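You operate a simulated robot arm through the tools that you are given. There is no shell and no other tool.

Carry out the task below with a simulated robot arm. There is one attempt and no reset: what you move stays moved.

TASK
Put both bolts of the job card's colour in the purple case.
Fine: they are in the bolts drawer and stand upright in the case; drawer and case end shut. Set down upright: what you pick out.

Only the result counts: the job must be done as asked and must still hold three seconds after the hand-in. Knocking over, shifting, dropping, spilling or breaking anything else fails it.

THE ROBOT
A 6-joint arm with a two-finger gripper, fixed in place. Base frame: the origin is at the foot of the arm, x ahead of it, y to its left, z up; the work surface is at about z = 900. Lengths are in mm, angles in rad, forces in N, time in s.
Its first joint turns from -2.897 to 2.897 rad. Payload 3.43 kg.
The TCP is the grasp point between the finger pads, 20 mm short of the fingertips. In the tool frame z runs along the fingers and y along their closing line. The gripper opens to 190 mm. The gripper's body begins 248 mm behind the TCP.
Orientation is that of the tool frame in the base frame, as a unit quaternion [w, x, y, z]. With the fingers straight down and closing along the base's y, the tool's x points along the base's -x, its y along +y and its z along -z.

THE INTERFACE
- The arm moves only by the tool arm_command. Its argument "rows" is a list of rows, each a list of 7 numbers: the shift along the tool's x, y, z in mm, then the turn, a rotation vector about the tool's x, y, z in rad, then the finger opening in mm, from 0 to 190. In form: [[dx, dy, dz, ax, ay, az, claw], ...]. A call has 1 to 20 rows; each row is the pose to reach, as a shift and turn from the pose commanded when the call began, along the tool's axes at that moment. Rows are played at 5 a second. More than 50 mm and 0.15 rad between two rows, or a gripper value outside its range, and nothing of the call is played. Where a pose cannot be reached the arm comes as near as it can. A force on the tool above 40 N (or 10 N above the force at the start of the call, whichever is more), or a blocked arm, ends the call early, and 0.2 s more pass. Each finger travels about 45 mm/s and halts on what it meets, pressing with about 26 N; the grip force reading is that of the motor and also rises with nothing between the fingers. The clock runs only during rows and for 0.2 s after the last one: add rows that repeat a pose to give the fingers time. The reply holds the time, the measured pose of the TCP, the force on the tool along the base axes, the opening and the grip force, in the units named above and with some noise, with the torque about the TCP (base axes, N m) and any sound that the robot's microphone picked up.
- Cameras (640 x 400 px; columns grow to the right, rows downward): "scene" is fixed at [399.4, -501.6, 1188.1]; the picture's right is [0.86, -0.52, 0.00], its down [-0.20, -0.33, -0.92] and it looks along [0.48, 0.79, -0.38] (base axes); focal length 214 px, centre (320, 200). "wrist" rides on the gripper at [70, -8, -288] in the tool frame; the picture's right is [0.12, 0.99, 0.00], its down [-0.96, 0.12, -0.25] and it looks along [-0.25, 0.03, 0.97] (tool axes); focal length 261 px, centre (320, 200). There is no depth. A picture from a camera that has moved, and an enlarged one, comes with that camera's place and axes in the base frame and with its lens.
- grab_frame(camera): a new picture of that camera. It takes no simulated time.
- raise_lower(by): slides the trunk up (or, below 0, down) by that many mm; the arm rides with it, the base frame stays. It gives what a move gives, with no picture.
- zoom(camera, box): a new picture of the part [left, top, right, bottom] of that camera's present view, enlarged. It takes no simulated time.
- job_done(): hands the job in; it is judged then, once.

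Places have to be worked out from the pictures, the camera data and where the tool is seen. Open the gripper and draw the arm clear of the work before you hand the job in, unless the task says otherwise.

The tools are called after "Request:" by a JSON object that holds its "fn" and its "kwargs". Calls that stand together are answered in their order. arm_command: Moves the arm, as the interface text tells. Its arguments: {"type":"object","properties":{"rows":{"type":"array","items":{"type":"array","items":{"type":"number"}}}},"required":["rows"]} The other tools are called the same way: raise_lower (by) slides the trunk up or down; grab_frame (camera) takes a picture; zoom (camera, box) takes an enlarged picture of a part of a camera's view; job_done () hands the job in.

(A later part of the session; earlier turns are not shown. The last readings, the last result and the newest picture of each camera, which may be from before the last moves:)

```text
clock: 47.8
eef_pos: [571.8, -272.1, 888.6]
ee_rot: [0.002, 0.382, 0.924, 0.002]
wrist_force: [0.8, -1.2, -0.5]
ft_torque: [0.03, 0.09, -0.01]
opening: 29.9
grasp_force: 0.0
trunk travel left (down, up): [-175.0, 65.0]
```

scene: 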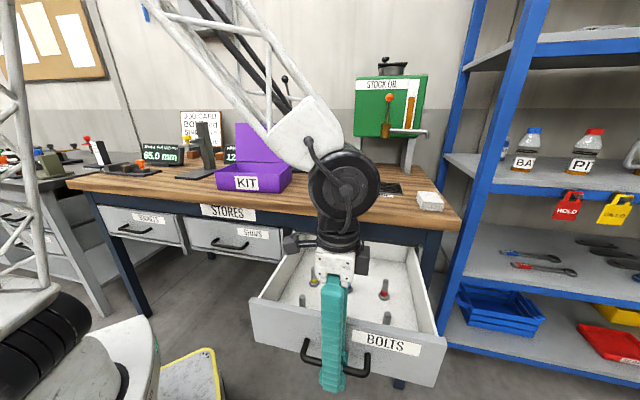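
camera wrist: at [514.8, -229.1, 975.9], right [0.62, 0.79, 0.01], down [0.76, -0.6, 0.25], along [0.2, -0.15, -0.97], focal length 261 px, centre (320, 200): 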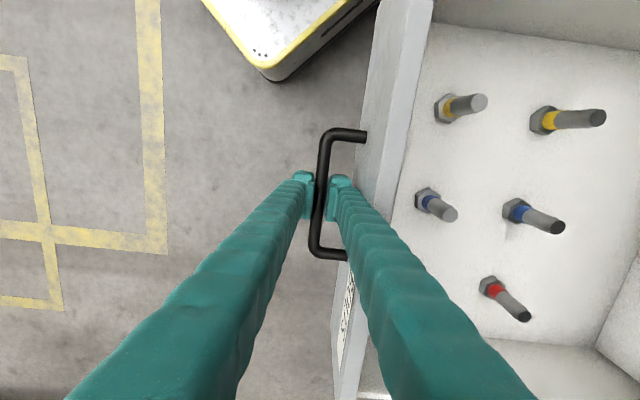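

Now clear of the handle. I'll move over the drawer with fingers open wide and take a fresh view of the red bolts.

Request:
{"fn": "arm_command", "kwargs": {"rows": [[-5, 40, -20, 0, 0, 0, 60], [-10, 80, -40, 0, 0, 0, 100], [-15, 120, -62, 0, 0, 0, 140], [-20, 160, -62, 0, 0, 0, 170], [-23, 203, -62, 0, 0, 0, 190], [-23, 203, -62, 0, 0, 0, 190]]}}

Request:
{"fn": "grab_frame", "kwargs": {"camera": "wrist"}}

Request:
{"fn": "grab_frame", "kwargs": {"camera": "scene"}}

```text
clock: 49.2
eef_pos: [730.4, -146.3, 952.1]
ee_rot: [0.003, 0.383, 0.924, 0.001]
wrist_force: [0.4, -0.3, 0.5]
ft_torque: [0.0, 0.02, 0.03]
opening: 149.9
grasp_force: 0.0
trunk travel left (down, up): [-175.0, 65.0]
```

```text
taken
camera wrist: at [672.8, -103.1, 1240.5], right [0.62, 0.79, 0.01], down [0.76, -0.6, 0.25], along [0.2, -0.15, -0.97], focal length 261 px, centre (320, 200)
```

wrist: 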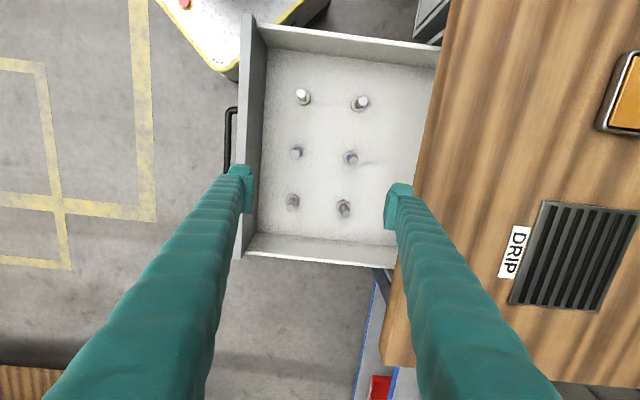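

```text
taken
```

scene: 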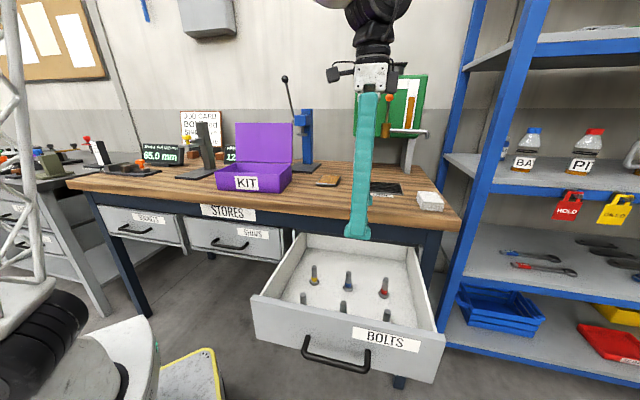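

Request:
{"fn": "zoom", "kwargs": {"camera": "wrist", "box": [270, 165, 390, 240]}}

Request:
{"fn": "zoom", "kwargs": {"camera": "scene", "box": [290, 250, 420, 330]}}

```text
5.33 times, centred on (330, 202) of wrist
camera zoom: at [672.8, -103.1, 1240.5], right [0.62, 0.79, 0.01], down [0.76, -0.6, 0.25], along [0.2, -0.15, -0.97], focal length 1390 px, centre (267, 187)
```

zoom: 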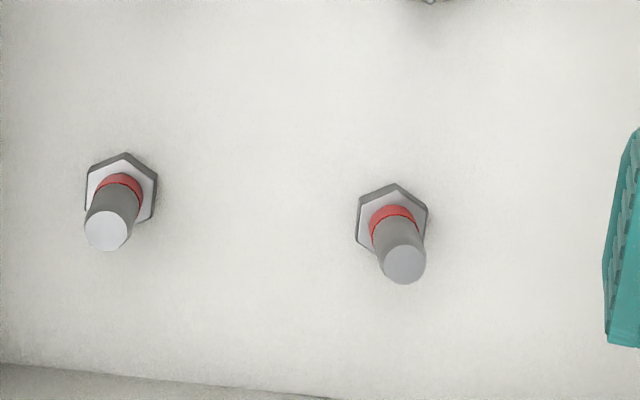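

```text
4.92 times, centred on (355, 290) of scene
camera zoom: at [399.4, -501.6, 1188.1], right [0.86, -0.52, 0.0], down [-0.2, -0.33, -0.92], along [0.48, 0.79, -0.38], focal length 1056 px, centre (148, -243)
```

zoom: 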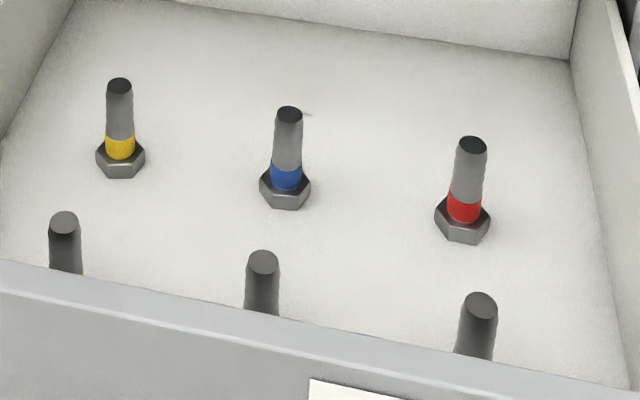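

Both images agree: front red bolt at about (758,-248), back red bolt at about (843,-164), both clear of the bench edge. I'll move above the front red bolt with a 50 mm opening and stop at z≈800 to check alignment.

Request:
{"fn": "arm_command", "kwargs": {"rows": [[-23, -13, 0, 0.001, 0.001, 0, 130], [-46, -26, 0, 0.002, 0.002, 0, 110], [-69, -39, 0, 0.003, 0.003, 0, 90], [-91, -52, 0, 0.004, 0.005, 0, 70], [-91, -52, 40, 0.004, 0.005, 0, 50], [-91, -52, 80, 0.004, 0.005, 0, 50], [-91, -52, 120, 0.004, 0.005, 0, 50], [-91, -52, 152, 0.004, 0.005, 0, 50], [-91, -52, 152, 0.004, 0.005, 0, 50]]}}

Request:
{"fn": "grab_frame", "kwargs": {"camera": "wrist"}}

Request:
{"fn": "zoom", "kwargs": {"camera": "scene", "box": [290, 170, 450, 330]}}

```text
clock: 51.2
eef_pos: [759.6, -246.4, 798.8]
ee_rot: [-0.001, 0.383, 0.924, 0.001]
wrist_force: [-0.3, 0.4, 0.5]
ft_torque: [0.0, -0.02, 0.0]
opening: 49.7
grasp_force: 0.0
trunk travel left (down, up): [-175.0, 65.0]
```

```text
taken
camera wrist: at [703.9, -205.8, 1086.2], right [0.62, 0.79, 0.0], down [0.76, -0.6, 0.25], along [0.19, -0.15, -0.97], focal length 261 px, centre (320, 200)
```

wrist: 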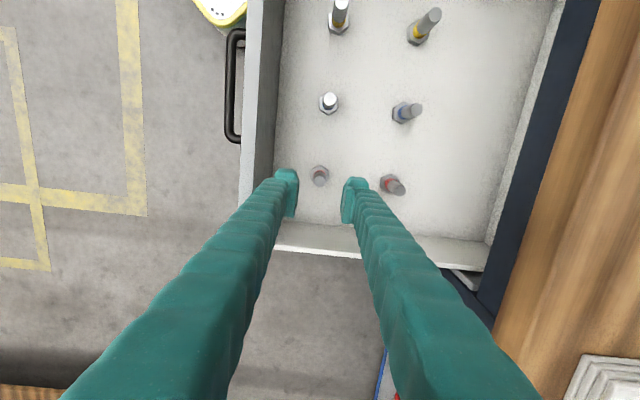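

```text
2.50 times, centred on (370, 250) of scene
camera zoom: at [399.4, -501.6, 1188.1], right [0.86, -0.52, 0.0], down [-0.2, -0.33, -0.92], along [0.48, 0.79, -0.38], focal length 536 px, centre (195, 75)
```

zoom: 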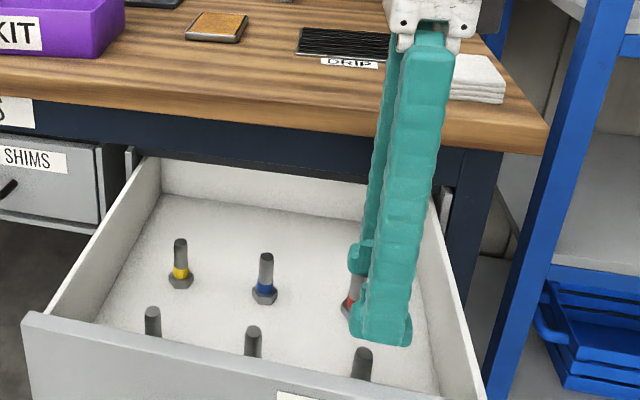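

I'll enlarge the wrist view to confirm the bolt's position relative to the fingers.

Request:
{"fn": "zoom", "kwargs": {"camera": "wrist", "box": [270, 145, 390, 220]}}

```text
5.33 times, centred on (330, 182) of wrist
camera zoom: at [703.9, -205.8, 1086.2], right [0.62, 0.79, 0.0], down [0.76, -0.6, 0.25], along [0.19, -0.15, -0.97], focal length 1390 px, centre (267, 293)
```

zoom: 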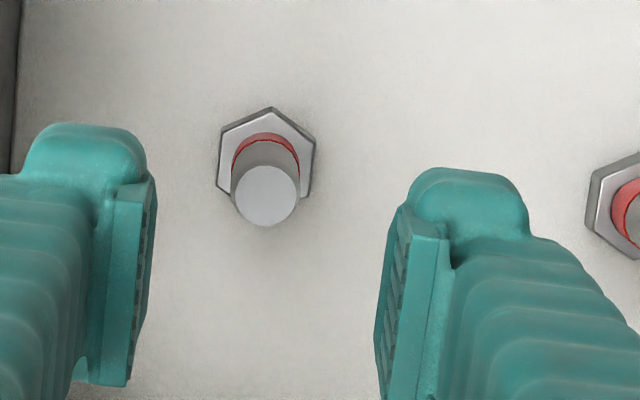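

The bolt tip lies within about 1 mm of the tool axis. I'll make a 1 mm correction, descend to z≈690 so the pads straddle the shank, and look again before closing.

Request:
{"fn": "arm_command", "kwargs": {"rows": [[1, -1, 15, 0, 0, 0, 50], [1, -1, 35, 0, 0, 0, 50], [1, -1, 55, 0, 0, 0, 50], [1, -1, 75, 0, 0, 0, 50], [1, -1, 92, 0, 0, 0, 50], [1, -1, 109, 0, 0, 0, 50], [1, -1, 109, 0, 0, 0, 50]]}}

Request:
{"fn": "zoom", "kwargs": {"camera": "wrist", "box": [240, 125, 400, 225]}}

```text
clock: 52.8
eef_pos: [757.4, -246.2, 690.6]
ee_rot: [0.0, 0.383, 0.924, 0.001]
wrist_force: [0.2, -0.2, -0.5]
ft_torque: [0.0, -0.04, -0.03]
opening: 50.0
grasp_force: 0.0
trunk travel left (down, up): [-175.0, 65.0]
```

```text
4.00 times, centred on (320, 175) of wrist
camera zoom: at [701.6, -205.4, 979.1], right [0.62, 0.79, 0.0], down [0.76, -0.6, 0.25], along [0.19, -0.15, -0.97], focal length 1043 px, centre (320, 300)
```

zoom: 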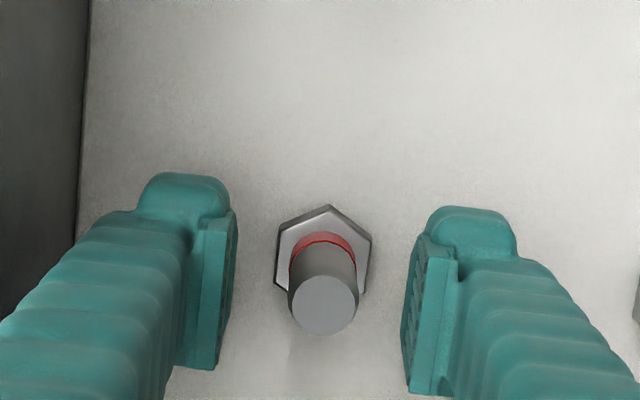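

The shank (about 18 mm) is centred between the pads. I'll nudge 1 mm and close gently on it.

Request:
{"fn": "arm_command", "kwargs": {"rows": [[0, 1, 0, 0, 0, 0, 45], [0, 1, 0, 0, 0, 0, 35], [0, 1, 0, 0, 0, 0, 26], [0, 1, 0, 0, 0, 0, 20], [0, 1, 0, 0, 0, 0, 14], [0, 1, 0, 0, 0, 0, 12], [0, 1, 0, 0, 0, 0, 12]]}}

Request:
{"fn": "zoom", "kwargs": {"camera": "wrist", "box": [240, 125, 400, 225]}}

```text
clock: 54.4
eef_pos: [758.6, -247.2, 692.2]
ee_rot: [-0.001, 0.383, 0.924, 0.001]
wrist_force: [0.4, 0.2, 0.3]
ft_torque: [-0.04, -0.04, -0.02]
opening: 18.7
grasp_force: 25.8
trunk travel left (down, up): [-175.0, 65.0]
```

```text
4.00 times, centred on (320, 175) of wrist
camera zoom: at [702.3, -204.7, 979.2], right [0.62, 0.79, 0.0], down [0.76, -0.6, 0.25], along [0.19, -0.15, -0.97], focal length 1043 px, centre (320, 300)
```

zoom: 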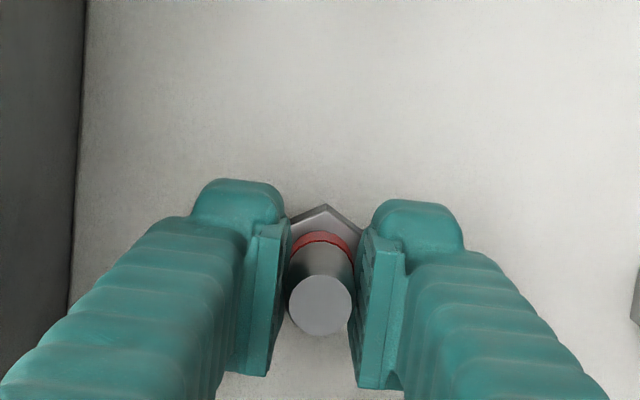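

Gripped at 18.7 mm. I'll lift slowly and check that the bolt comes along upright.

Request:
{"fn": "arm_command", "kwargs": {"rows": [[0, 0, -3, 0, 0, 0, 12], [0, 0, -8, 0, 0, 0, 12], [0, 0, -15, 0, 0, 0, 12], [0, 0, -25, 0, 0, 0, 12], [0, 0, -40, 0, 0, 0, 12], [0, 0, -60, 0, 0, 0, 12], [0, 0, -60, 0, 0, 0, 12]]}}

Request:
{"fn": "zoom", "kwargs": {"camera": "wrist", "box": [240, 125, 400, 225]}}

Request:
{"fn": "zoom", "kwargs": {"camera": "scene", "box": [290, 170, 450, 330]}}

```text
clock: 56.0
eef_pos: [760.6, -245.6, 749.9]
ee_rot: [0.0, 0.384, 0.923, 0.0]
wrist_force: [0.6, 0.0, -2.2]
ft_torque: [0.0, 0.02, 0.01]
opening: 18.8
grasp_force: 25.5
trunk travel left (down, up): [-175.0, 65.0]
```

```text
4.00 times, centred on (320, 175) of wrist
camera zoom: at [704.5, -203.1, 1038.1], right [0.62, 0.79, 0.0], down [0.76, -0.6, 0.25], along [0.19, -0.15, -0.97], focal length 1043 px, centre (320, 300)
```

zoom: 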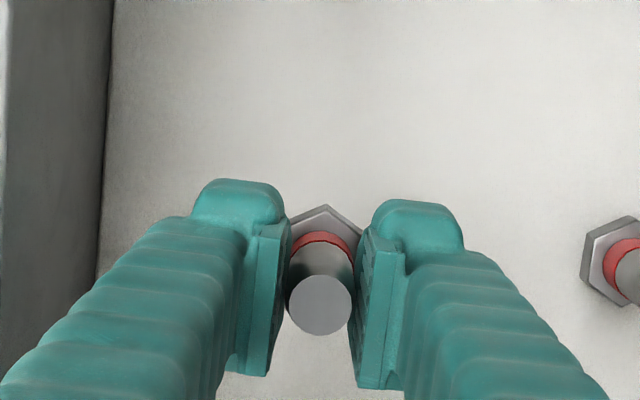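

```text
2.50 times, centred on (370, 250) of scene
camera zoom: at [399.4, -501.6, 1188.1], right [0.86, -0.52, 0.0], down [-0.2, -0.33, -0.92], along [0.48, 0.79, -0.38], focal length 536 px, centre (195, 75)
```

zoom: 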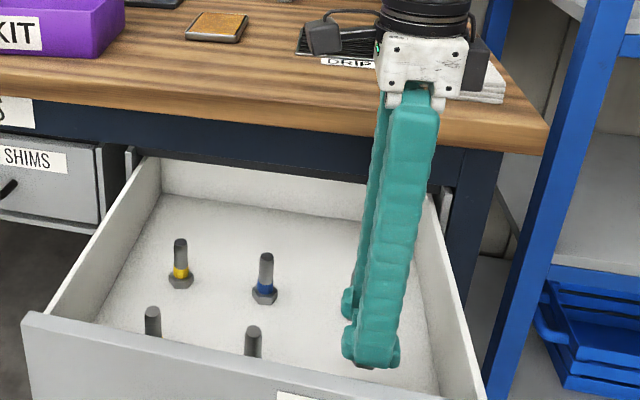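

The bolt is held upright, weighing about 2.5 N. From the pictures I place the case centre near (618,369), with its rim at z≈972 and its long side at about -38.7°. I'll lift straight up to z≈1080 first.

Request:
{"fn": "arm_command", "kwargs": {"rows": [[0, 0, -10, 0, 0, 0, 12], [0, 0, -30, 0, 0, 0, 12], [0, 0, -60, 0, 0, 0, 12], [0, 0, -95, 0, 0, 0, 12], [0, 0, -130, 0, 0, 0, 12], [0, 0, -165, 0, 0, 0, 12], [0, 0, -200, 0, 0, 0, 12], [0, 0, -235, 0, 0, 0, 12], [0, 0, -270, 0, 0, 0, 12], [0, 0, -300, 0, 0, 0, 12], [0, 0, -320, 0, 0, 0, 12], [0, 0, -330, 0, 0, 0, 12]]}}

Request:
{"fn": "grab_frame", "kwargs": {"camera": "scene"}}

```text
clock: 58.6
eef_pos: [759.9, -246.3, 1082.0]
ee_rot: [-0.001, 0.382, 0.924, 0.001]
wrist_force: [1.1, 0.0, -2.6]
ft_torque: [0.01, -0.01, -0.03]
opening: 19.0
grasp_force: 26.3
trunk travel left (down, up): [-175.0, 65.0]
```

```text
taken
```

scene: 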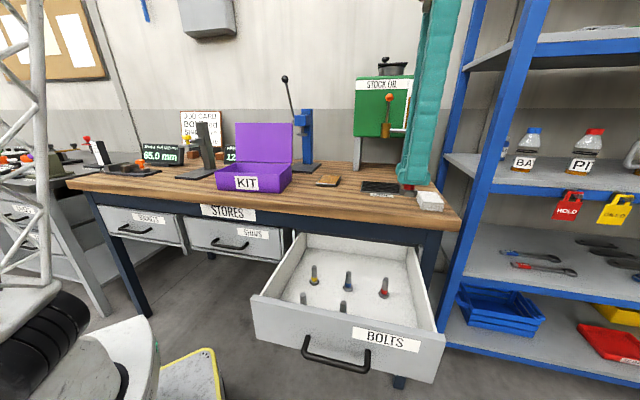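

I'll enlarge the held bolt to measure how far it hangs below the grasp point.

Request:
{"fn": "zoom", "kwargs": {"camera": "scene", "box": [380, 140, 460, 210]}}

```text
5.71 times, centred on (420, 175) of scene
camera zoom: at [399.4, -501.6, 1188.1], right [0.86, -0.52, 0.0], down [-0.2, -0.33, -0.92], along [0.48, 0.79, -0.38], focal length 1226 px, centre (-251, 343)
```

zoom: 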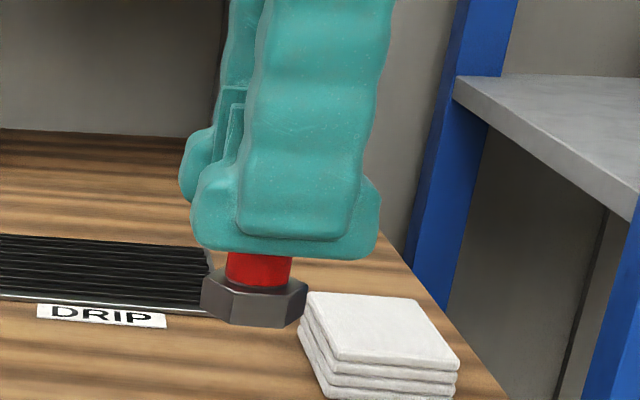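

The bolt's base is about 51 mm below the TCP. I'll carry it across at z≈1082, well above the rim, to a spot over the left half of the case at about (579,400), aligning the fingers with the case's short side.

Request:
{"fn": "arm_command", "kwargs": {"rows": [[11.7, 6.6, 0, 0, 0, -0.002, 12], [35.1, 19.8, 0, 0, 0, -0.007, 12], [70.2, 39.6, 0, 0, 0, -0.013, 12], [105.3, 59.3, 0, 0, 0, -0.02, 12], [143.3, 80.8, 0, 0, 0, -0.027, 12], [181.3, 102.2, 0, 0, 0, -0.034, 12], [219.3, 123.6, 0, 0, 0, -0.041, 12], [257.3, 145, 0, 0, 0, -0.048, 12], [295.3, 166.4, 0, 0, 0, -0.056, 12], [333.3, 187.9, 0, 0, 0, -0.063, 12], [371.3, 209.3, 0, 0, 0, -0.07, 12], [409.4, 230.7, 0, 0, 0, -0.077, 12], [444.4, 250.5, 0, 0, 0, -0.084, 12], [479.5, 270.3, 0, 0, 0, -0.09, 12], [514.6, 290, 0, 0, 0, -0.097, 12], [543.9, 306.5, 0, 0, 0, -0.102, 12], [567.3, 319.7, 0, 0, 0, -0.107, 12], [584.8, 329.6, 0, 0, 0, -0.11, 12], [584.8, 329.6, 0, 0, 0, -0.11, 12]]}}

Request:
{"fn": "grab_frame", "kwargs": {"camera": "wrist"}}

Request:
{"fn": "grab_frame", "kwargs": {"camera": "scene"}}

```text
clock: 62.6
eef_pos: [578.6, 399.5, 1084.2]
ee_rot: [0.0, 0.331, 0.944, 0.001]
wrist_force: [1.0, 0.0, -1.5]
ft_torque: [-0.01, 0.03, -0.04]
opening: 18.8
grasp_force: 25.2
trunk travel left (down, up): [-175.0, 65.0]
```

```text
taken
camera wrist: at [518.2, 436.3, 1372.3], right [0.53, 0.85, 0.0], down [0.82, -0.51, 0.25], along [0.21, -0.13, -0.97], focal length 261 px, centre (320, 200)
```

wrist: 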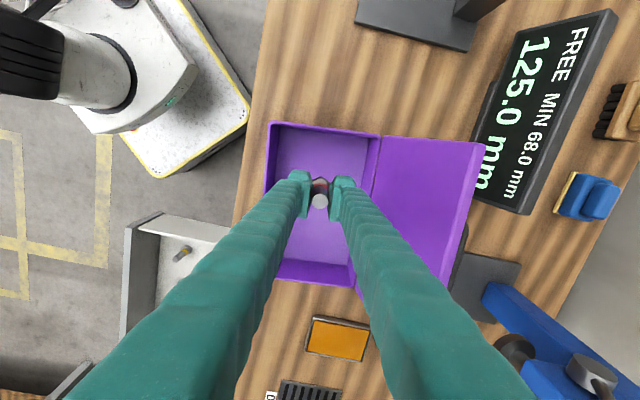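

```text
taken
```

scene: 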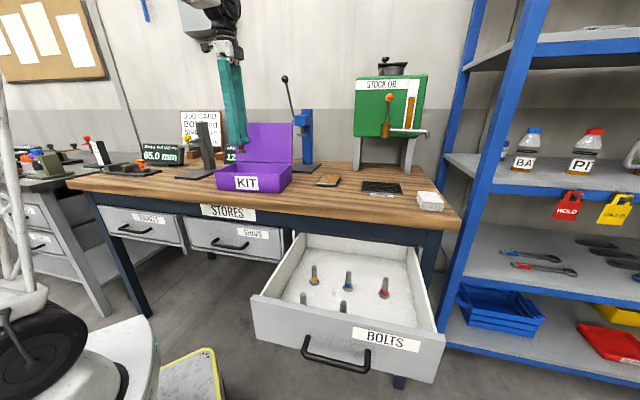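

The bolt hangs above the case. I'll enlarge the view to verify where the case walls are relative to the tool.

Request:
{"fn": "zoom", "kwargs": {"camera": "wrist", "box": [240, 100, 400, 300]}}

Request:
{"fn": "zoom", "kwargs": {"camera": "scene", "box": [200, 100, 310, 200]}}

```text
2.00 times, centred on (320, 200) of wrist
camera zoom: at [518.2, 436.3, 1372.3], right [0.53, 0.85, 0.0], down [0.82, -0.51, 0.25], along [0.21, -0.13, -0.97], focal length 521 px, centre (320, 200)
```

zoom: 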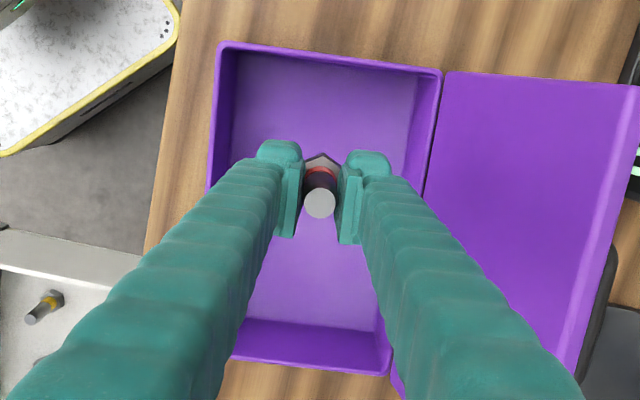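

```text
4.00 times, centred on (255, 150) of scene
camera zoom: at [399.4, -501.6, 1188.1], right [0.86, -0.52, 0.0], down [-0.2, -0.33, -0.92], along [0.48, 0.79, -0.38], focal length 858 px, centre (580, 400)
```

zoom: 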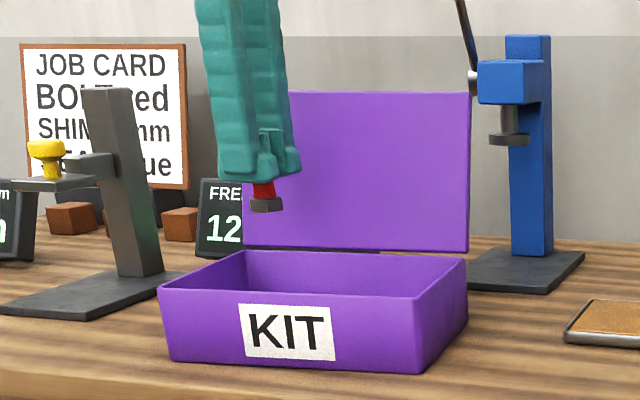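

The TCP sits midway between the front and back walls and about 78 mm from the left wall's outer edge, which is where I wanted it. I'll lower to just above the expected floor height (TCP≈963).

Request:
{"fn": "arm_command", "kwargs": {"rows": [[0, 0, 10, 0, 0, 0, 12], [0, 0, 30, 0, 0, 0, 12], [0, 0, 55, 0, 0, 0, 12], [0, 0, 80, 0, 0, 0, 12], [0, 0, 100, 0, 0, 0, 12], [0, 0, 112, 0, 0, 0, 12], [0, 0, 119, 0, 0, 0, 12], [0, 0, 121, 0, 0, 0, 12], [0, 0, 121, 0, 0, 0, 12]]}}

Request:
{"fn": "zoom", "kwargs": {"camera": "scene", "box": [200, 100, 310, 200]}}

Request:
{"fn": "zoom", "kwargs": {"camera": "wrist", "box": [240, 100, 400, 300]}}

```text
clock: 64.6
eef_pos: [578.2, 402.3, 960.4]
ee_rot: [-0.001, 0.331, 0.944, 0.002]
wrist_force: [-0.1, 0.9, -1.9]
ft_torque: [-0.02, 0.0, 0.01]
opening: 18.5
grasp_force: 25.6
trunk travel left (down, up): [-175.0, 65.0]
```

```text
4.00 times, centred on (255, 150) of scene
camera zoom: at [399.4, -501.6, 1188.1], right [0.86, -0.52, 0.0], down [-0.2, -0.33, -0.92], along [0.48, 0.79, -0.38], focal length 858 px, centre (580, 400)
```

zoom: 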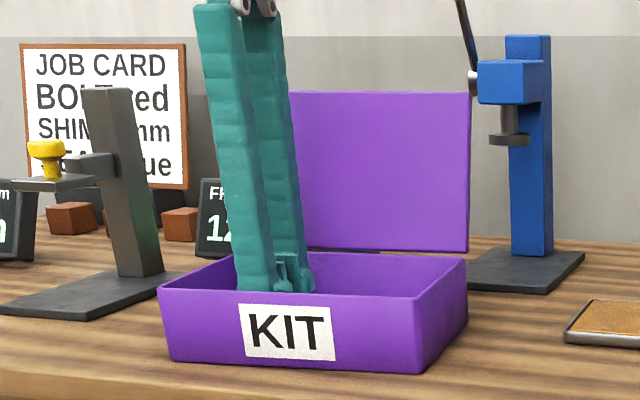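

```text
2.00 times, centred on (320, 200) of wrist
camera zoom: at [517.4, 436.6, 1248.6], right [0.53, 0.85, 0.0], down [0.82, -0.51, 0.25], along [0.21, -0.13, -0.97], focal length 521 px, centre (320, 200)
```

zoom: 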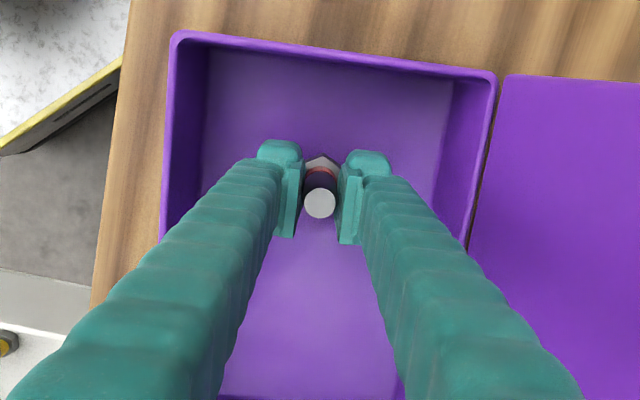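

The bolt is inside the case with no contact yet at z≈961. I'll descend in 1 mm steps, watching the vertical force for floor contact.

Request:
{"fn": "arm_command", "kwargs": {"rows": [[0, 0, 1, 0, 0, 0, 12], [0, 0, 2, 0, 0, 0, 12], [0, 0, 3, 0, 0, 0, 12], [0, 0, 3, 0, 0, 0, 12]]}}

```text
clock: 65.6
eef_pos: [578.8, 400.0, 957.9]
ee_rot: [0.0, 0.331, 0.943, 0.001]
wrist_force: [-0.1, -0.5, -2.1]
ft_torque: [0.01, 0.03, 0.02]
opening: 18.8
grasp_force: 25.7
trunk travel left (down, up): [-175.0, 65.0]
```

Still no contact at z≈958. I'll continue another 3 mm.

Request:
{"fn": "arm_command", "kwargs": {"rows": [[0, 0, 1, 0, 0, 0, 12], [0, 0, 2, 0, 0, 0, 12], [0, 0, 3, 0, 0, 0, 12], [0, 0, 3, 0, 0, 0, 12]]}}

```text
clock: 66.6
eef_pos: [578.7, 399.4, 954.3]
ee_rot: [-0.001, 0.331, 0.944, 0.0]
wrist_force: [1.1, 0.3, -2.0]
ft_torque: [-0.02, 0.02, 0.04]
opening: 18.8
grasp_force: 25.8
trunk travel left (down, up): [-175.0, 65.0]
```

Request:
{"fn": "arm_command", "kwargs": {"rows": [[0, 0, 1, 0, 0, 0, 12], [0, 0, 2, 0, 0, 0, 12], [0, 0, 2, 0, 0, 0, 12]]}}

```text
clock: 67.4
eef_pos: [578.7, 401.5, 954.2]
ee_rot: [0.0, 0.332, 0.943, 0.002]
wrist_force: [0.2, -3.1, 10.1]
ft_torque: [-0.11, -0.08, -0.03]
opening: 18.7
grasp_force: 26.2
trunk travel left (down, up): [-175.0, 65.0]
```

Floor contact: the vertical force rose to +10 N at TCP z≈954. I'll ease up 0.7 mm, then open slowly and let the bolt stand.

Request:
{"fn": "arm_command", "kwargs": {"rows": [[0, 0, -0.7, 0, 0, 0, 12], [0, 0, -0.7, 0, 0, 0, 16], [0, 0, -0.7, 0, 0, 0, 19], [0, 0, -0.7, 0, 0, 0, 21], [0, 0, -0.7, 0, 0, 0, 24], [0, 0, -0.7, 0, 0, 0, 30], [0, 0, -0.7, 0, 0, 0, 38], [0, 0, -0.7, 0, 0, 0, 46], [0, 0, -0.7, 0, 0, 0, 46]]}}

Request:
{"fn": "zoom", "kwargs": {"camera": "wrist", "box": [240, 125, 400, 225]}}

```text
clock: 69.4
eef_pos: [578.7, 400.8, 953.0]
ee_rot: [0.0, 0.332, 0.943, 0.001]
wrist_force: [-0.5, -0.2, 0.3]
ft_torque: [0.0, 0.02, -0.02]
opening: 46.1
grasp_force: 0.1
trunk travel left (down, up): [-175.0, 65.0]
```

```text
4.00 times, centred on (320, 175) of wrist
camera zoom: at [518.1, 436.8, 1241.8], right [0.53, 0.85, 0.0], down [0.82, -0.51, 0.25], along [0.21, -0.13, -0.97], focal length 1043 px, centre (320, 300)
```

zoom: 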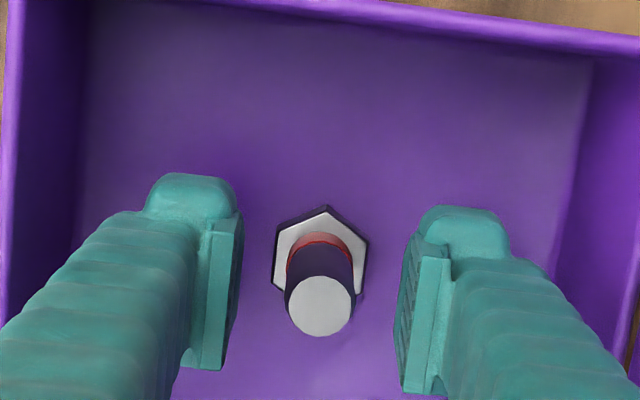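

The bolt stands upright on its own. I'll rise straight up clear of the case.

Request:
{"fn": "arm_command", "kwargs": {"rows": [[0, 0, -4, 0, 0, 0, 46], [0, 0, -12, 0, 0, 0, 46], [0, 0, -25, 0, 0, 0, 46], [0, 0, -45, 0, 0, 0, 46], [0, 0, -70, 0, 0, 0, 46], [0, 0, -100, 0, 0, 0, 46], [0, 0, -130, 0, 0, 0, 46], [0, 0, -130, 0, 0, 0, 46]]}}

Request:
{"fn": "zoom", "kwargs": {"camera": "scene", "box": [200, 100, 310, 200]}}

Request:
{"fn": "grab_frame", "kwargs": {"camera": "wrist"}}

```text
clock: 71.2
eef_pos: [578.5, 400.8, 1086.3]
ee_rot: [0.0, 0.331, 0.944, 0.001]
wrist_force: [-0.1, 0.0, 0.0]
ft_torque: [-0.02, 0.01, 0.01]
opening: 46.1
grasp_force: 0.0
trunk travel left (down, up): [-175.0, 65.0]
```

```text
4.00 times, centred on (255, 150) of scene
camera zoom: at [399.4, -501.6, 1188.1], right [0.86, -0.52, 0.0], down [-0.2, -0.33, -0.92], along [0.48, 0.79, -0.38], focal length 858 px, centre (580, 400)
```

zoom: 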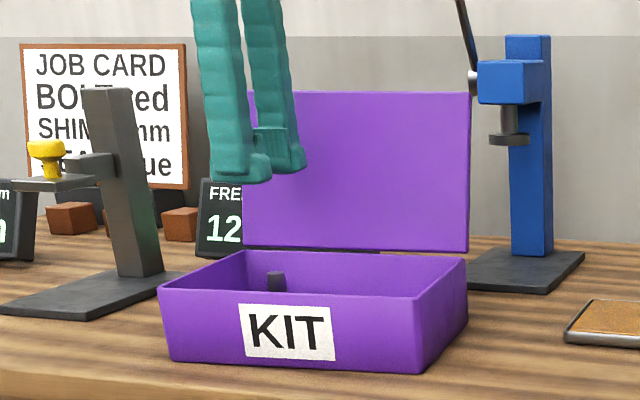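

```text
taken
camera wrist: at [518.0, 436.3, 1372.9], right [0.53, 0.85, 0.0], down [0.82, -0.51, 0.25], along [0.21, -0.13, -0.97], focal length 261 px, centre (320, 200)
```

wrist: 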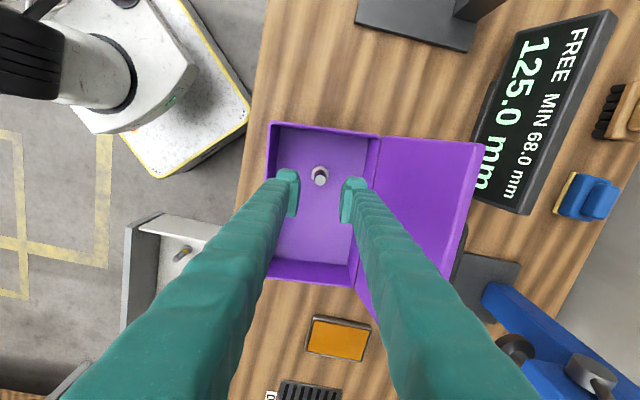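

The first red bolt stands in the case. Now I'll go back over the drawer to above the second red bolt at about (843,-164), staying high.

Request:
{"fn": "arm_command", "kwargs": {"rows": [[-11.2, -5.5, 0, 0, 0, 0.002, 46], [-33.6, -16.6, 0, 0, 0, 0.007, 46], [-67.1, -33.2, 0, 0, 0, 0.013, 46], [-106.3, -52.5, 0, 0, 0, 0.021, 46], [-145.4, -71.8, 0, 0, 0, 0.029, 46], [-184.6, -91.2, 0, 0, 0, 0.036, 46], [-223.8, -110.5, 0, 0, 0, 0.044, 46], [-262.9, -129.9, 0, 0, 0, 0.052, 46], [-302.1, -149.2, 0, 0, 0, 0.059, 46], [-341.2, -168.5, 0, 0, 0, 0.067, 46], [-380.4, -187.9, 0, 0, 0, 0.075, 46], [-419.6, -207.2, 0, 0, 0, 0.083, 46], [-458.7, -226.6, 0, 0, 0, 0.09, 46], [-492.3, -243.1, 0, 0, 0, 0.097, 46], [-520.2, -257, 0, 0, 0, 0.102, 46], [-542.6, -268, 0, 0, 0, 0.107, 46], [-559.4, -276.3, 0, 0, 0, 0.11, 46], [-559.4, -276.3, 0, 0, 0, 0.11, 46]]}}

Request:
{"fn": "grab_frame", "kwargs": {"camera": "wrist"}}

Request:
{"fn": "zoom", "kwargs": {"camera": "wrist", "box": [270, 145, 390, 220]}}

```text
clock: 75.0
eef_pos: [841.0, -168.1, 1080.2]
ee_rot: [-0.001, 0.382, 0.924, 0.002]
wrist_force: [0.5, -1.2, 0.0]
ft_torque: [0.01, -0.01, 0.02]
opening: 45.8
grasp_force: 0.0
trunk travel left (down, up): [-175.0, 65.0]
```

```text
taken
camera wrist: at [785.2, -125.9, 1369.4], right [0.62, 0.79, 0.0], down [0.76, -0.6, 0.25], along [0.19, -0.15, -0.97], focal length 261 px, centre (320, 200)
```

wrist: 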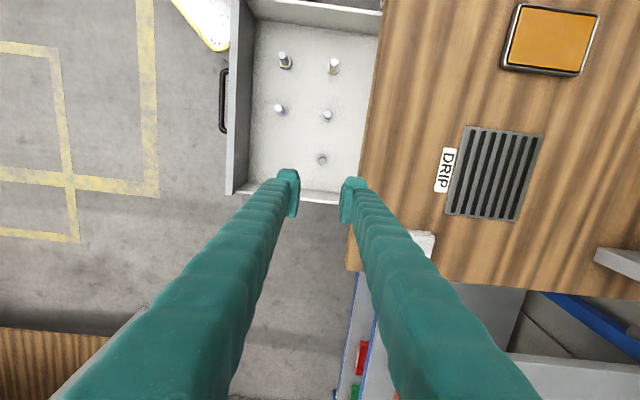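

```text
5.33 times, centred on (330, 182) of wrist
camera zoom: at [785.2, -125.9, 1369.4], right [0.62, 0.79, 0.0], down [0.76, -0.6, 0.25], along [0.19, -0.15, -0.97], focal length 1390 px, centre (267, 293)
```

zoom: 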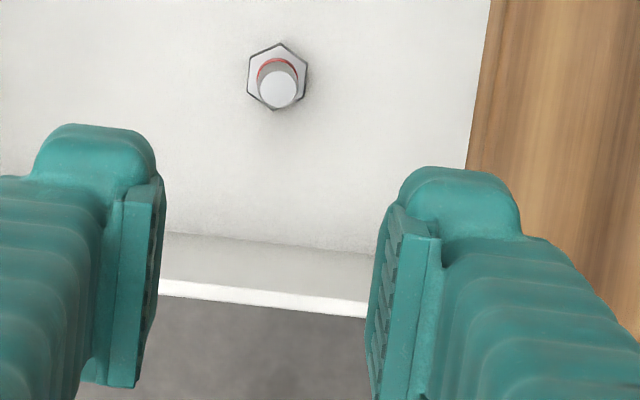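

The second red bolt is 5–6 mm further toward the bench than the tool axis. I'll correct by 5.5 mm, narrow the opening to 42 for bench-edge clearance, and descend to z≈800.

Request:
{"fn": "arm_command", "kwargs": {"rows": [[0, 2, 10, 0, 0, 0, 42], [0, 5.5, 40, 0, 0, 0, 42], [0, 5.5, 80, 0, 0, 0, 42], [0, 5.5, 120, 0, 0, 0, 42], [0, 5.5, 160, 0, 0, 0, 42], [0, 5.5, 200, 0, 0, 0, 42], [0, 5.5, 240, 0, 0, 0, 42], [0, 5.5, 270, 0, 0, 0, 42], [0, 5.5, 280, 0, 0, 0, 42], [0, 5.5, 280, 0, 0, 0, 42]]}}

Request:
{"fn": "zoom", "kwargs": {"camera": "wrist", "box": [260, 125, 420, 225]}}

Request:
{"fn": "zoom", "kwargs": {"camera": "scene", "box": [290, 170, 450, 330]}}

```text
clock: 77.2
eef_pos: [847.3, -161.7, 804.3]
ee_rot: [0.0, 0.383, 0.924, 0.001]
wrist_force: [0.1, 0.9, -0.4]
ft_torque: [0.02, -0.01, 0.01]
opening: 42.1
grasp_force: 0.0
trunk travel left (down, up): [-175.0, 65.0]
```

```text
4.00 times, centred on (340, 175) of wrist
camera zoom: at [790.7, -119.5, 1091.6], right [0.62, 0.79, 0.0], down [0.76, -0.6, 0.25], along [0.19, -0.15, -0.97], focal length 1043 px, centre (240, 300)
```

zoom: 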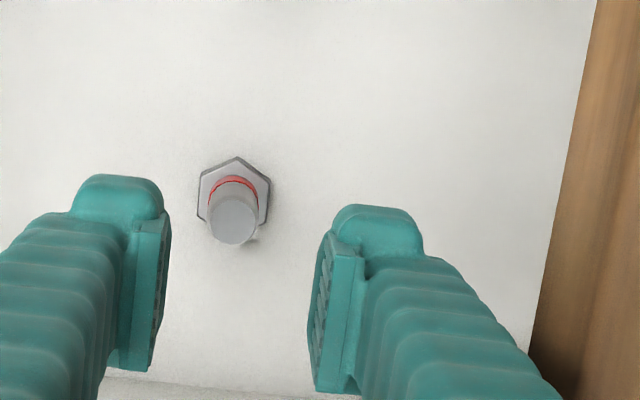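

```text
2.50 times, centred on (370, 250) of scene
camera zoom: at [399.4, -501.6, 1188.1], right [0.86, -0.52, 0.0], down [-0.2, -0.33, -0.92], along [0.48, 0.79, -0.38], focal length 536 px, centre (195, 75)
```

zoom: 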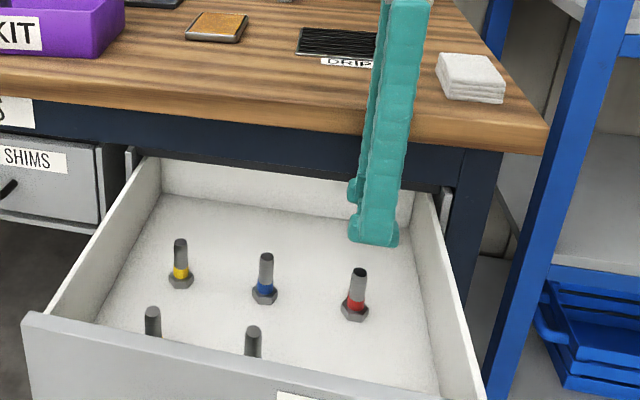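

The tip is about 2 mm toward the arm and 2.5 mm toward -e from the axis. I'll correct that while descending to gripping height.

Request:
{"fn": "arm_command", "kwargs": {"rows": [[1, -1, 10, 0, 0, 0, 42], [2.5, -2, 25, 0, 0, 0, 42], [2.5, -2, 45, 0, 0, 0, 42], [2.5, -2, 65, 0, 0, 0, 42], [2.5, -2, 85, 0, 0, 0, 42], [2.5, -2, 102, 0, 0, 0, 42], [2.5, -2, 112, 0, 0, 0, 42], [2.5, -2, 112, 0, 0, 0, 42]]}}

Request:
{"fn": "zoom", "kwargs": {"camera": "wrist", "box": [240, 125, 400, 225]}}

```text
clock: 79.0
eef_pos: [842.3, -160.4, 692.0]
ee_rot: [0.0, 0.382, 0.924, 0.002]
wrist_force: [-0.2, -0.8, -0.2]
ft_torque: [0.0, 0.01, -0.02]
opening: 42.1
grasp_force: 0.0
trunk travel left (down, up): [-175.0, 65.0]
```

```text
4.00 times, centred on (320, 175) of wrist
camera zoom: at [786.5, -118.5, 979.8], right [0.62, 0.79, 0.0], down [0.76, -0.6, 0.25], along [0.19, -0.15, -0.97], focal length 1043 px, centre (320, 300)
```

zoom: 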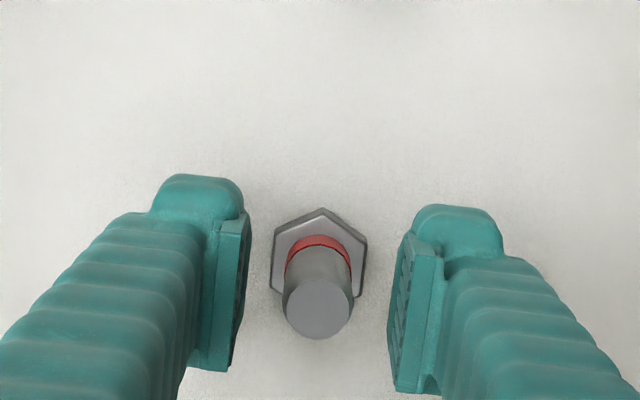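

The shank is centred between the pads. I'll close gently and lift.

Request:
{"fn": "arm_command", "kwargs": {"rows": [[0, 0, 0, 0, 0, 0, 36], [0, 0, 0, 0, 0, 0, 28], [0, 0, 0, 0, 0, 0, 22], [0, 0, 0, 0, 0, 0, 16], [0, 0, 0, 0, 0, 0, 12], [0, 0, 0, 0, 0, 0, 12], [0, 0, 0, 0, 0, 0, 12]]}}

Request:
{"fn": "arm_command", "kwargs": {"rows": [[0, 0, -3, 0, 0, 0, 12], [0, 0, -8, 0, 0, 0, 12], [0, 0, -15, 0, 0, 0, 12], [0, 0, -25, 0, 0, 0, 12], [0, 0, -40, 0, 0, 0, 12], [0, 0, -60, 0, 0, 0, 12], [0, 0, -60, 0, 0, 0, 12]]}}

Request:
{"fn": "zoom", "kwargs": {"camera": "wrist", "box": [240, 125, 400, 225]}}

```text
clock: 80.6
eef_pos: [841.9, -160.7, 691.1]
ee_rot: [0.0, 0.383, 0.924, 0.001]
wrist_force: [0.7, 0.1, -0.5]
ft_torque: [-0.02, 0.0, -0.01]
opening: 18.7
grasp_force: 26.2
trunk travel left (down, up): [-175.0, 65.0]
```

```text
clock: 82.2
eef_pos: [844.1, -161.0, 749.3]
ee_rot: [-0.001, 0.383, 0.924, 0.001]
wrist_force: [0.9, 0.3, -2.3]
ft_torque: [0.02, -0.04, -0.01]
opening: 18.7
grasp_force: 26.0
trunk travel left (down, up): [-175.0, 65.0]
```

```text
4.00 times, centred on (320, 175) of wrist
camera zoom: at [787.3, -118.4, 1037.4], right [0.62, 0.79, 0.0], down [0.76, -0.6, 0.25], along [0.19, -0.15, -0.97], focal length 1043 px, centre (320, 300)
```

zoom: 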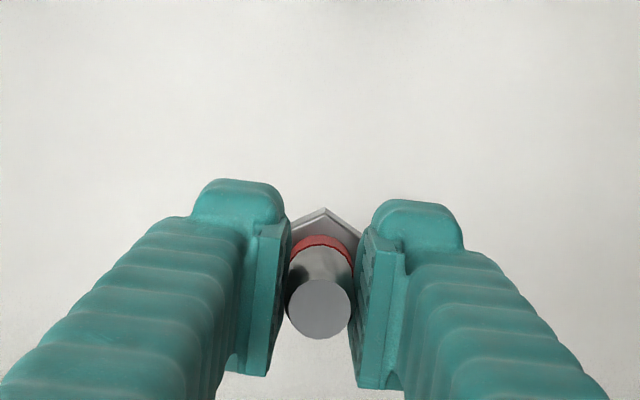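

The second red bolt is held. I'll lift it straight up to z≈1085.

Request:
{"fn": "arm_command", "kwargs": {"rows": [[0, 0, -10, 0, 0, 0, 12], [0, 0, -30, 0, 0, 0, 12], [0, 0, -60, 0, 0, 0, 12], [0, 0, -95, 0, 0, 0, 12], [0, 0, -130, 0, 0, 0, 12], [0, 0, -165, 0, 0, 0, 12], [0, 0, -200, 0, 0, 0, 12], [0, 0, -235, 0, 0, 0, 12], [0, 0, -270, 0, 0, 0, 12], [0, 0, -300, 0, 0, 0, 12], [0, 0, -325, 0, 0, 0, 12], [0, 0, -336, 0, 0, 0, 12], [0, 0, -336, 0, 0, 0, 12]]}}

```text
clock: 85.0
eef_pos: [841.9, -161.8, 1086.6]
ee_rot: [0.0, 0.383, 0.924, 0.002]
wrist_force: [0.6, 0.4, -1.8]
ft_torque: [0.01, -0.01, -0.01]
opening: 18.8
grasp_force: 25.5
trunk travel left (down, up): [-175.0, 65.0]
```

Now I'll carry it to the right half of the case, at about (657,338), 100 mm from the first bolt.

Request:
{"fn": "arm_command", "kwargs": {"rows": [[9.7, 4.4, 0, 0, 0, -0.002, 12], [29, 13.3, 0, 0, 0, -0.007, 12], [62.9, 28.9, 0, 0, 0, -0.014, 12], [101.7, 46.6, 0, 0, 0, -0.023, 12], [140.4, 64.4, 0, 0, 0, -0.032, 12], [179.1, 82.1, 0, 0, 0, -0.041, 12], [217.8, 99.9, 0, 0, 0, -0.05, 12], [256.6, 117.7, 0, 0, 0, -0.058, 12], [295.3, 135.4, 0, 0, 0, -0.067, 12], [334, 153.2, 0, 0, 0, -0.076, 12], [372.8, 170.9, 0, 0, 0, -0.085, 12], [411.5, 188.7, 0, 0, 0, -0.094, 12], [440.5, 202, 0, 0, 0, -0.1, 12], [464.7, 213.1, 0, 0, 0, -0.106, 12], [484.1, 222, 0, 0, 0, -0.11, 12], [484.1, 222, 0, 0, 0, -0.11, 12]]}}

Request:
{"fn": "grab_frame", "kwargs": {"camera": "wrist"}}

Request:
{"fn": "zoom", "kwargs": {"camera": "wrist", "box": [240, 100, 400, 300]}}

Request:
{"fn": "zoom", "kwargs": {"camera": "scene", "box": [200, 100, 310, 200]}}

```text
clock: 88.4
eef_pos: [657.1, 338.3, 1089.0]
ee_rot: [-0.001, 0.332, 0.943, 0.002]
wrist_force: [0.2, -0.3, -2.2]
ft_torque: [-0.02, -0.01, 0.04]
opening: 18.9
grasp_force: 26.4
trunk travel left (down, up): [-175.0, 65.0]
```

```text
taken
camera wrist: at [596.0, 374.3, 1376.8], right [0.53, 0.85, 0.0], down [0.82, -0.51, 0.25], along [0.21, -0.13, -0.97], focal length 261 px, centre (320, 200)
```

wrist: 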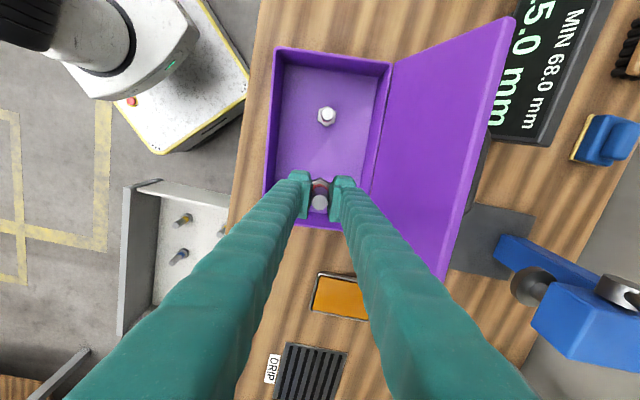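

```text
2.00 times, centred on (320, 200) of wrist
camera zoom: at [596.0, 374.3, 1376.8], right [0.53, 0.85, 0.0], down [0.82, -0.51, 0.25], along [0.21, -0.13, -0.97], focal length 521 px, centre (320, 200)
```

zoom: 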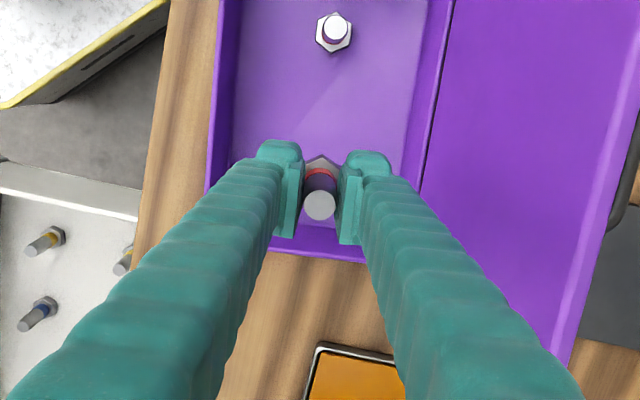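

```text
4.00 times, centred on (255, 150) of scene
camera zoom: at [399.4, -501.6, 1188.1], right [0.86, -0.52, 0.0], down [-0.2, -0.33, -0.92], along [0.48, 0.79, -0.38], focal length 858 px, centre (580, 400)
```

zoom: 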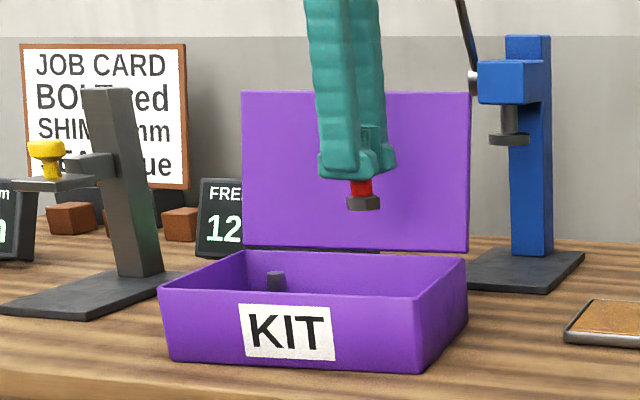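

The right wall's outer edge is about 80 mm away, so there is plenty of room. I'll lower to just above floor contact height.

Request:
{"fn": "arm_command", "kwargs": {"rows": [[0, 0, 10, 0, 0, 0, 12], [0, 0, 30, 0, 0, 0, 12], [0, 0, 55, 0, 0, 0, 12], [0, 0, 80, 0, 0, 0, 12], [0, 0, 105, 0, 0, 0, 12], [0, 0, 120, 0, 0, 0, 12], [0, 0, 127, 0, 0, 0, 12], [0, 0, 129, 0, 0, 0, 12], [0, 0, 129, 0, 0, 0, 12]]}}

Request:
{"fn": "arm_command", "kwargs": {"rows": [[0, 0, 1, 0, 0, 0, 12], [0, 0, 2, 0, 0, 0, 12], [0, 0, 2, 0, 0, 0, 12]]}}

```text
clock: 90.4
eef_pos: [657.5, 337.3, 959.1]
ee_rot: [-0.001, 0.332, 0.943, 0.001]
wrist_force: [-0.5, 0.0, -2.0]
ft_torque: [0.02, 0.0, -0.02]
opening: 18.8
grasp_force: 26.3
trunk travel left (down, up): [-175.0, 65.0]
```

```text
clock: 91.2
eef_pos: [658.3, 337.6, 957.8]
ee_rot: [0.0, 0.331, 0.944, 0.002]
wrist_force: [0.1, 0.4, -2.7]
ft_torque: [0.03, -0.01, 0.01]
opening: 18.9
grasp_force: 26.4
trunk travel left (down, up): [-175.0, 65.0]
```

No contact yet at z≈957; I'll continue in 1 mm steps.

Request:
{"fn": "arm_command", "kwargs": {"rows": [[0, 0, 1, 0, 0, 0, 12], [0, 0, 2, 0, 0, 0, 12], [0, 0, 2, 0, 0, 0, 12]]}}

Request:
{"fn": "arm_command", "kwargs": {"rows": [[0, 0, 1, 0, 0, 0, 12], [0, 0, 1.5, 0, 0, 0, 12], [0, 0, 1.5, 0, 0, 0, 12]]}}

```text
clock: 92.0
eef_pos: [657.5, 339.4, 955.3]
ee_rot: [0.0, 0.331, 0.943, 0.001]
wrist_force: [-0.5, 0.2, -1.2]
ft_torque: [0.0, -0.03, 0.03]
opening: 18.7
grasp_force: 25.8
trunk travel left (down, up): [-175.0, 65.0]
```

```text
clock: 92.8
eef_pos: [658.1, 339.0, 953.4]
ee_rot: [0.0, 0.331, 0.944, 0.002]
wrist_force: [-0.9, 1.5, 10.0]
ft_torque: [0.04, 0.03, -0.02]
opening: 18.8
grasp_force: 26.4
trunk travel left (down, up): [-175.0, 65.0]
```

Floor contact again (+10 N). I'll ease up 0.7 mm, open slowly and then rise straight up.

Request:
{"fn": "arm_command", "kwargs": {"rows": [[0, 0, -0.7, 0, 0, 0, 12], [0, 0, -0.7, 0, 0, 0, 16], [0, 0, -0.7, 0, 0, 0, 19], [0, 0, -0.7, 0, 0, 0, 21], [0, 0, -0.7, 0, 0, 0, 24], [0, 0, -0.7, 0, 0, 0, 30], [0, 0, -0.7, 0, 0, 0, 38], [0, 0, -0.7, 0, 0, 0, 46], [0, 0, -0.7, 0, 0, 0, 46]]}}

Request:
{"fn": "zoom", "kwargs": {"camera": "wrist", "box": [240, 125, 400, 225]}}

```text
clock: 94.8
eef_pos: [658.0, 338.7, 954.8]
ee_rot: [-0.001, 0.332, 0.943, 0.002]
wrist_force: [-0.4, -0.8, 0.1]
ft_torque: [0.01, -0.01, 0.01]
opening: 46.2
grasp_force: 0.1
trunk travel left (down, up): [-175.0, 65.0]
```

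```text
4.00 times, centred on (320, 175) of wrist
camera zoom: at [597.1, 374.2, 1241.9], right [0.53, 0.85, 0.0], down [0.82, -0.51, 0.25], along [0.21, -0.13, -0.97], focal length 1043 px, centre (320, 300)
```

zoom: 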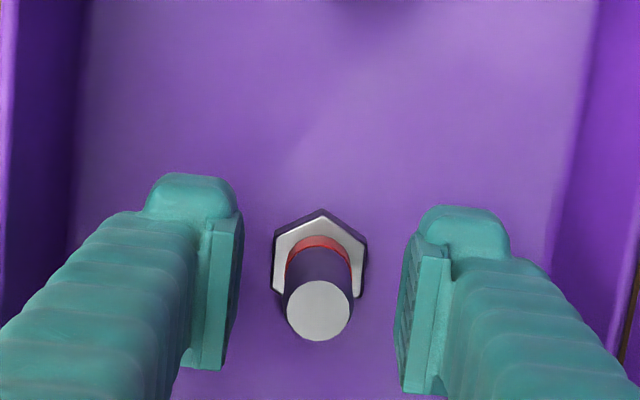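

Request:
{"fn": "arm_command", "kwargs": {"rows": [[0, 0, -4, 0, 0, 0, 46], [0, 0, -12, 0, 0, 0, 46], [0, 0, -25, 0, 0, 0, 46], [0, 0, -45, 0, 0, 0, 46], [0, 0, -70, 0, 0, 0, 46], [0, 0, -100, 0, 0, 0, 46], [0, 0, -140, 0, 0, 0, 46], [0, 0, -180, 0, 0, 0, 46], [0, 0, -220, 0, 0, 0, 46], [0, 0, -260, 0, 0, 0, 46], [0, 0, -260, 0, 0, 0, 46]]}}

Request:
{"fn": "grab_frame", "kwargs": {"camera": "wrist"}}

Request:
{"fn": "zoom", "kwargs": {"camera": "scene", "box": [200, 100, 310, 200]}}

```text
clock: 97.2
eef_pos: [658.9, 336.5, 1214.2]
ee_rot: [-0.001, 0.331, 0.944, 0.001]
wrist_force: [-0.2, 0.1, 0.1]
ft_torque: [0.01, 0.03, -0.02]
opening: 46.0
grasp_force: 0.0
trunk travel left (down, up): [-175.0, 65.0]
```

```text
taken
camera wrist: at [597.7, 371.9, 1502.7], right [0.53, 0.85, 0.0], down [0.82, -0.51, 0.25], along [0.21, -0.13, -0.97], focal length 261 px, centre (320, 200)
```

wrist: 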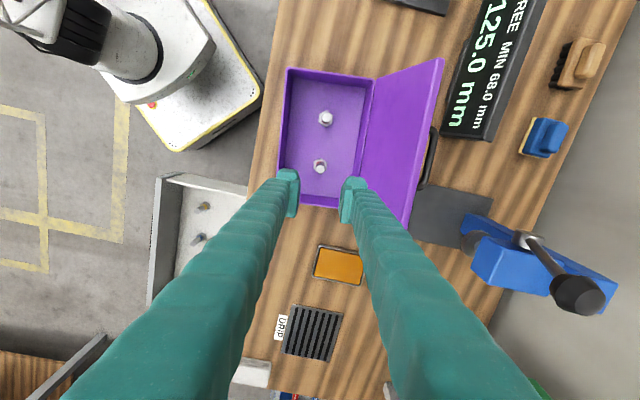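

```text
4.00 times, centred on (255, 150) of scene
camera zoom: at [399.4, -501.6, 1188.1], right [0.86, -0.52, 0.0], down [-0.2, -0.33, -0.92], along [0.48, 0.79, -0.38], focal length 858 px, centre (580, 400)
```

zoom: 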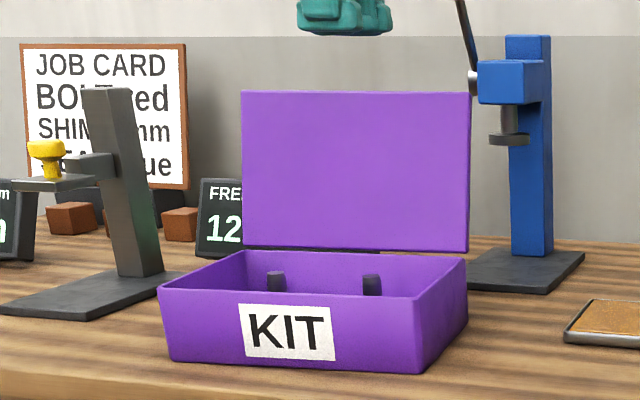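

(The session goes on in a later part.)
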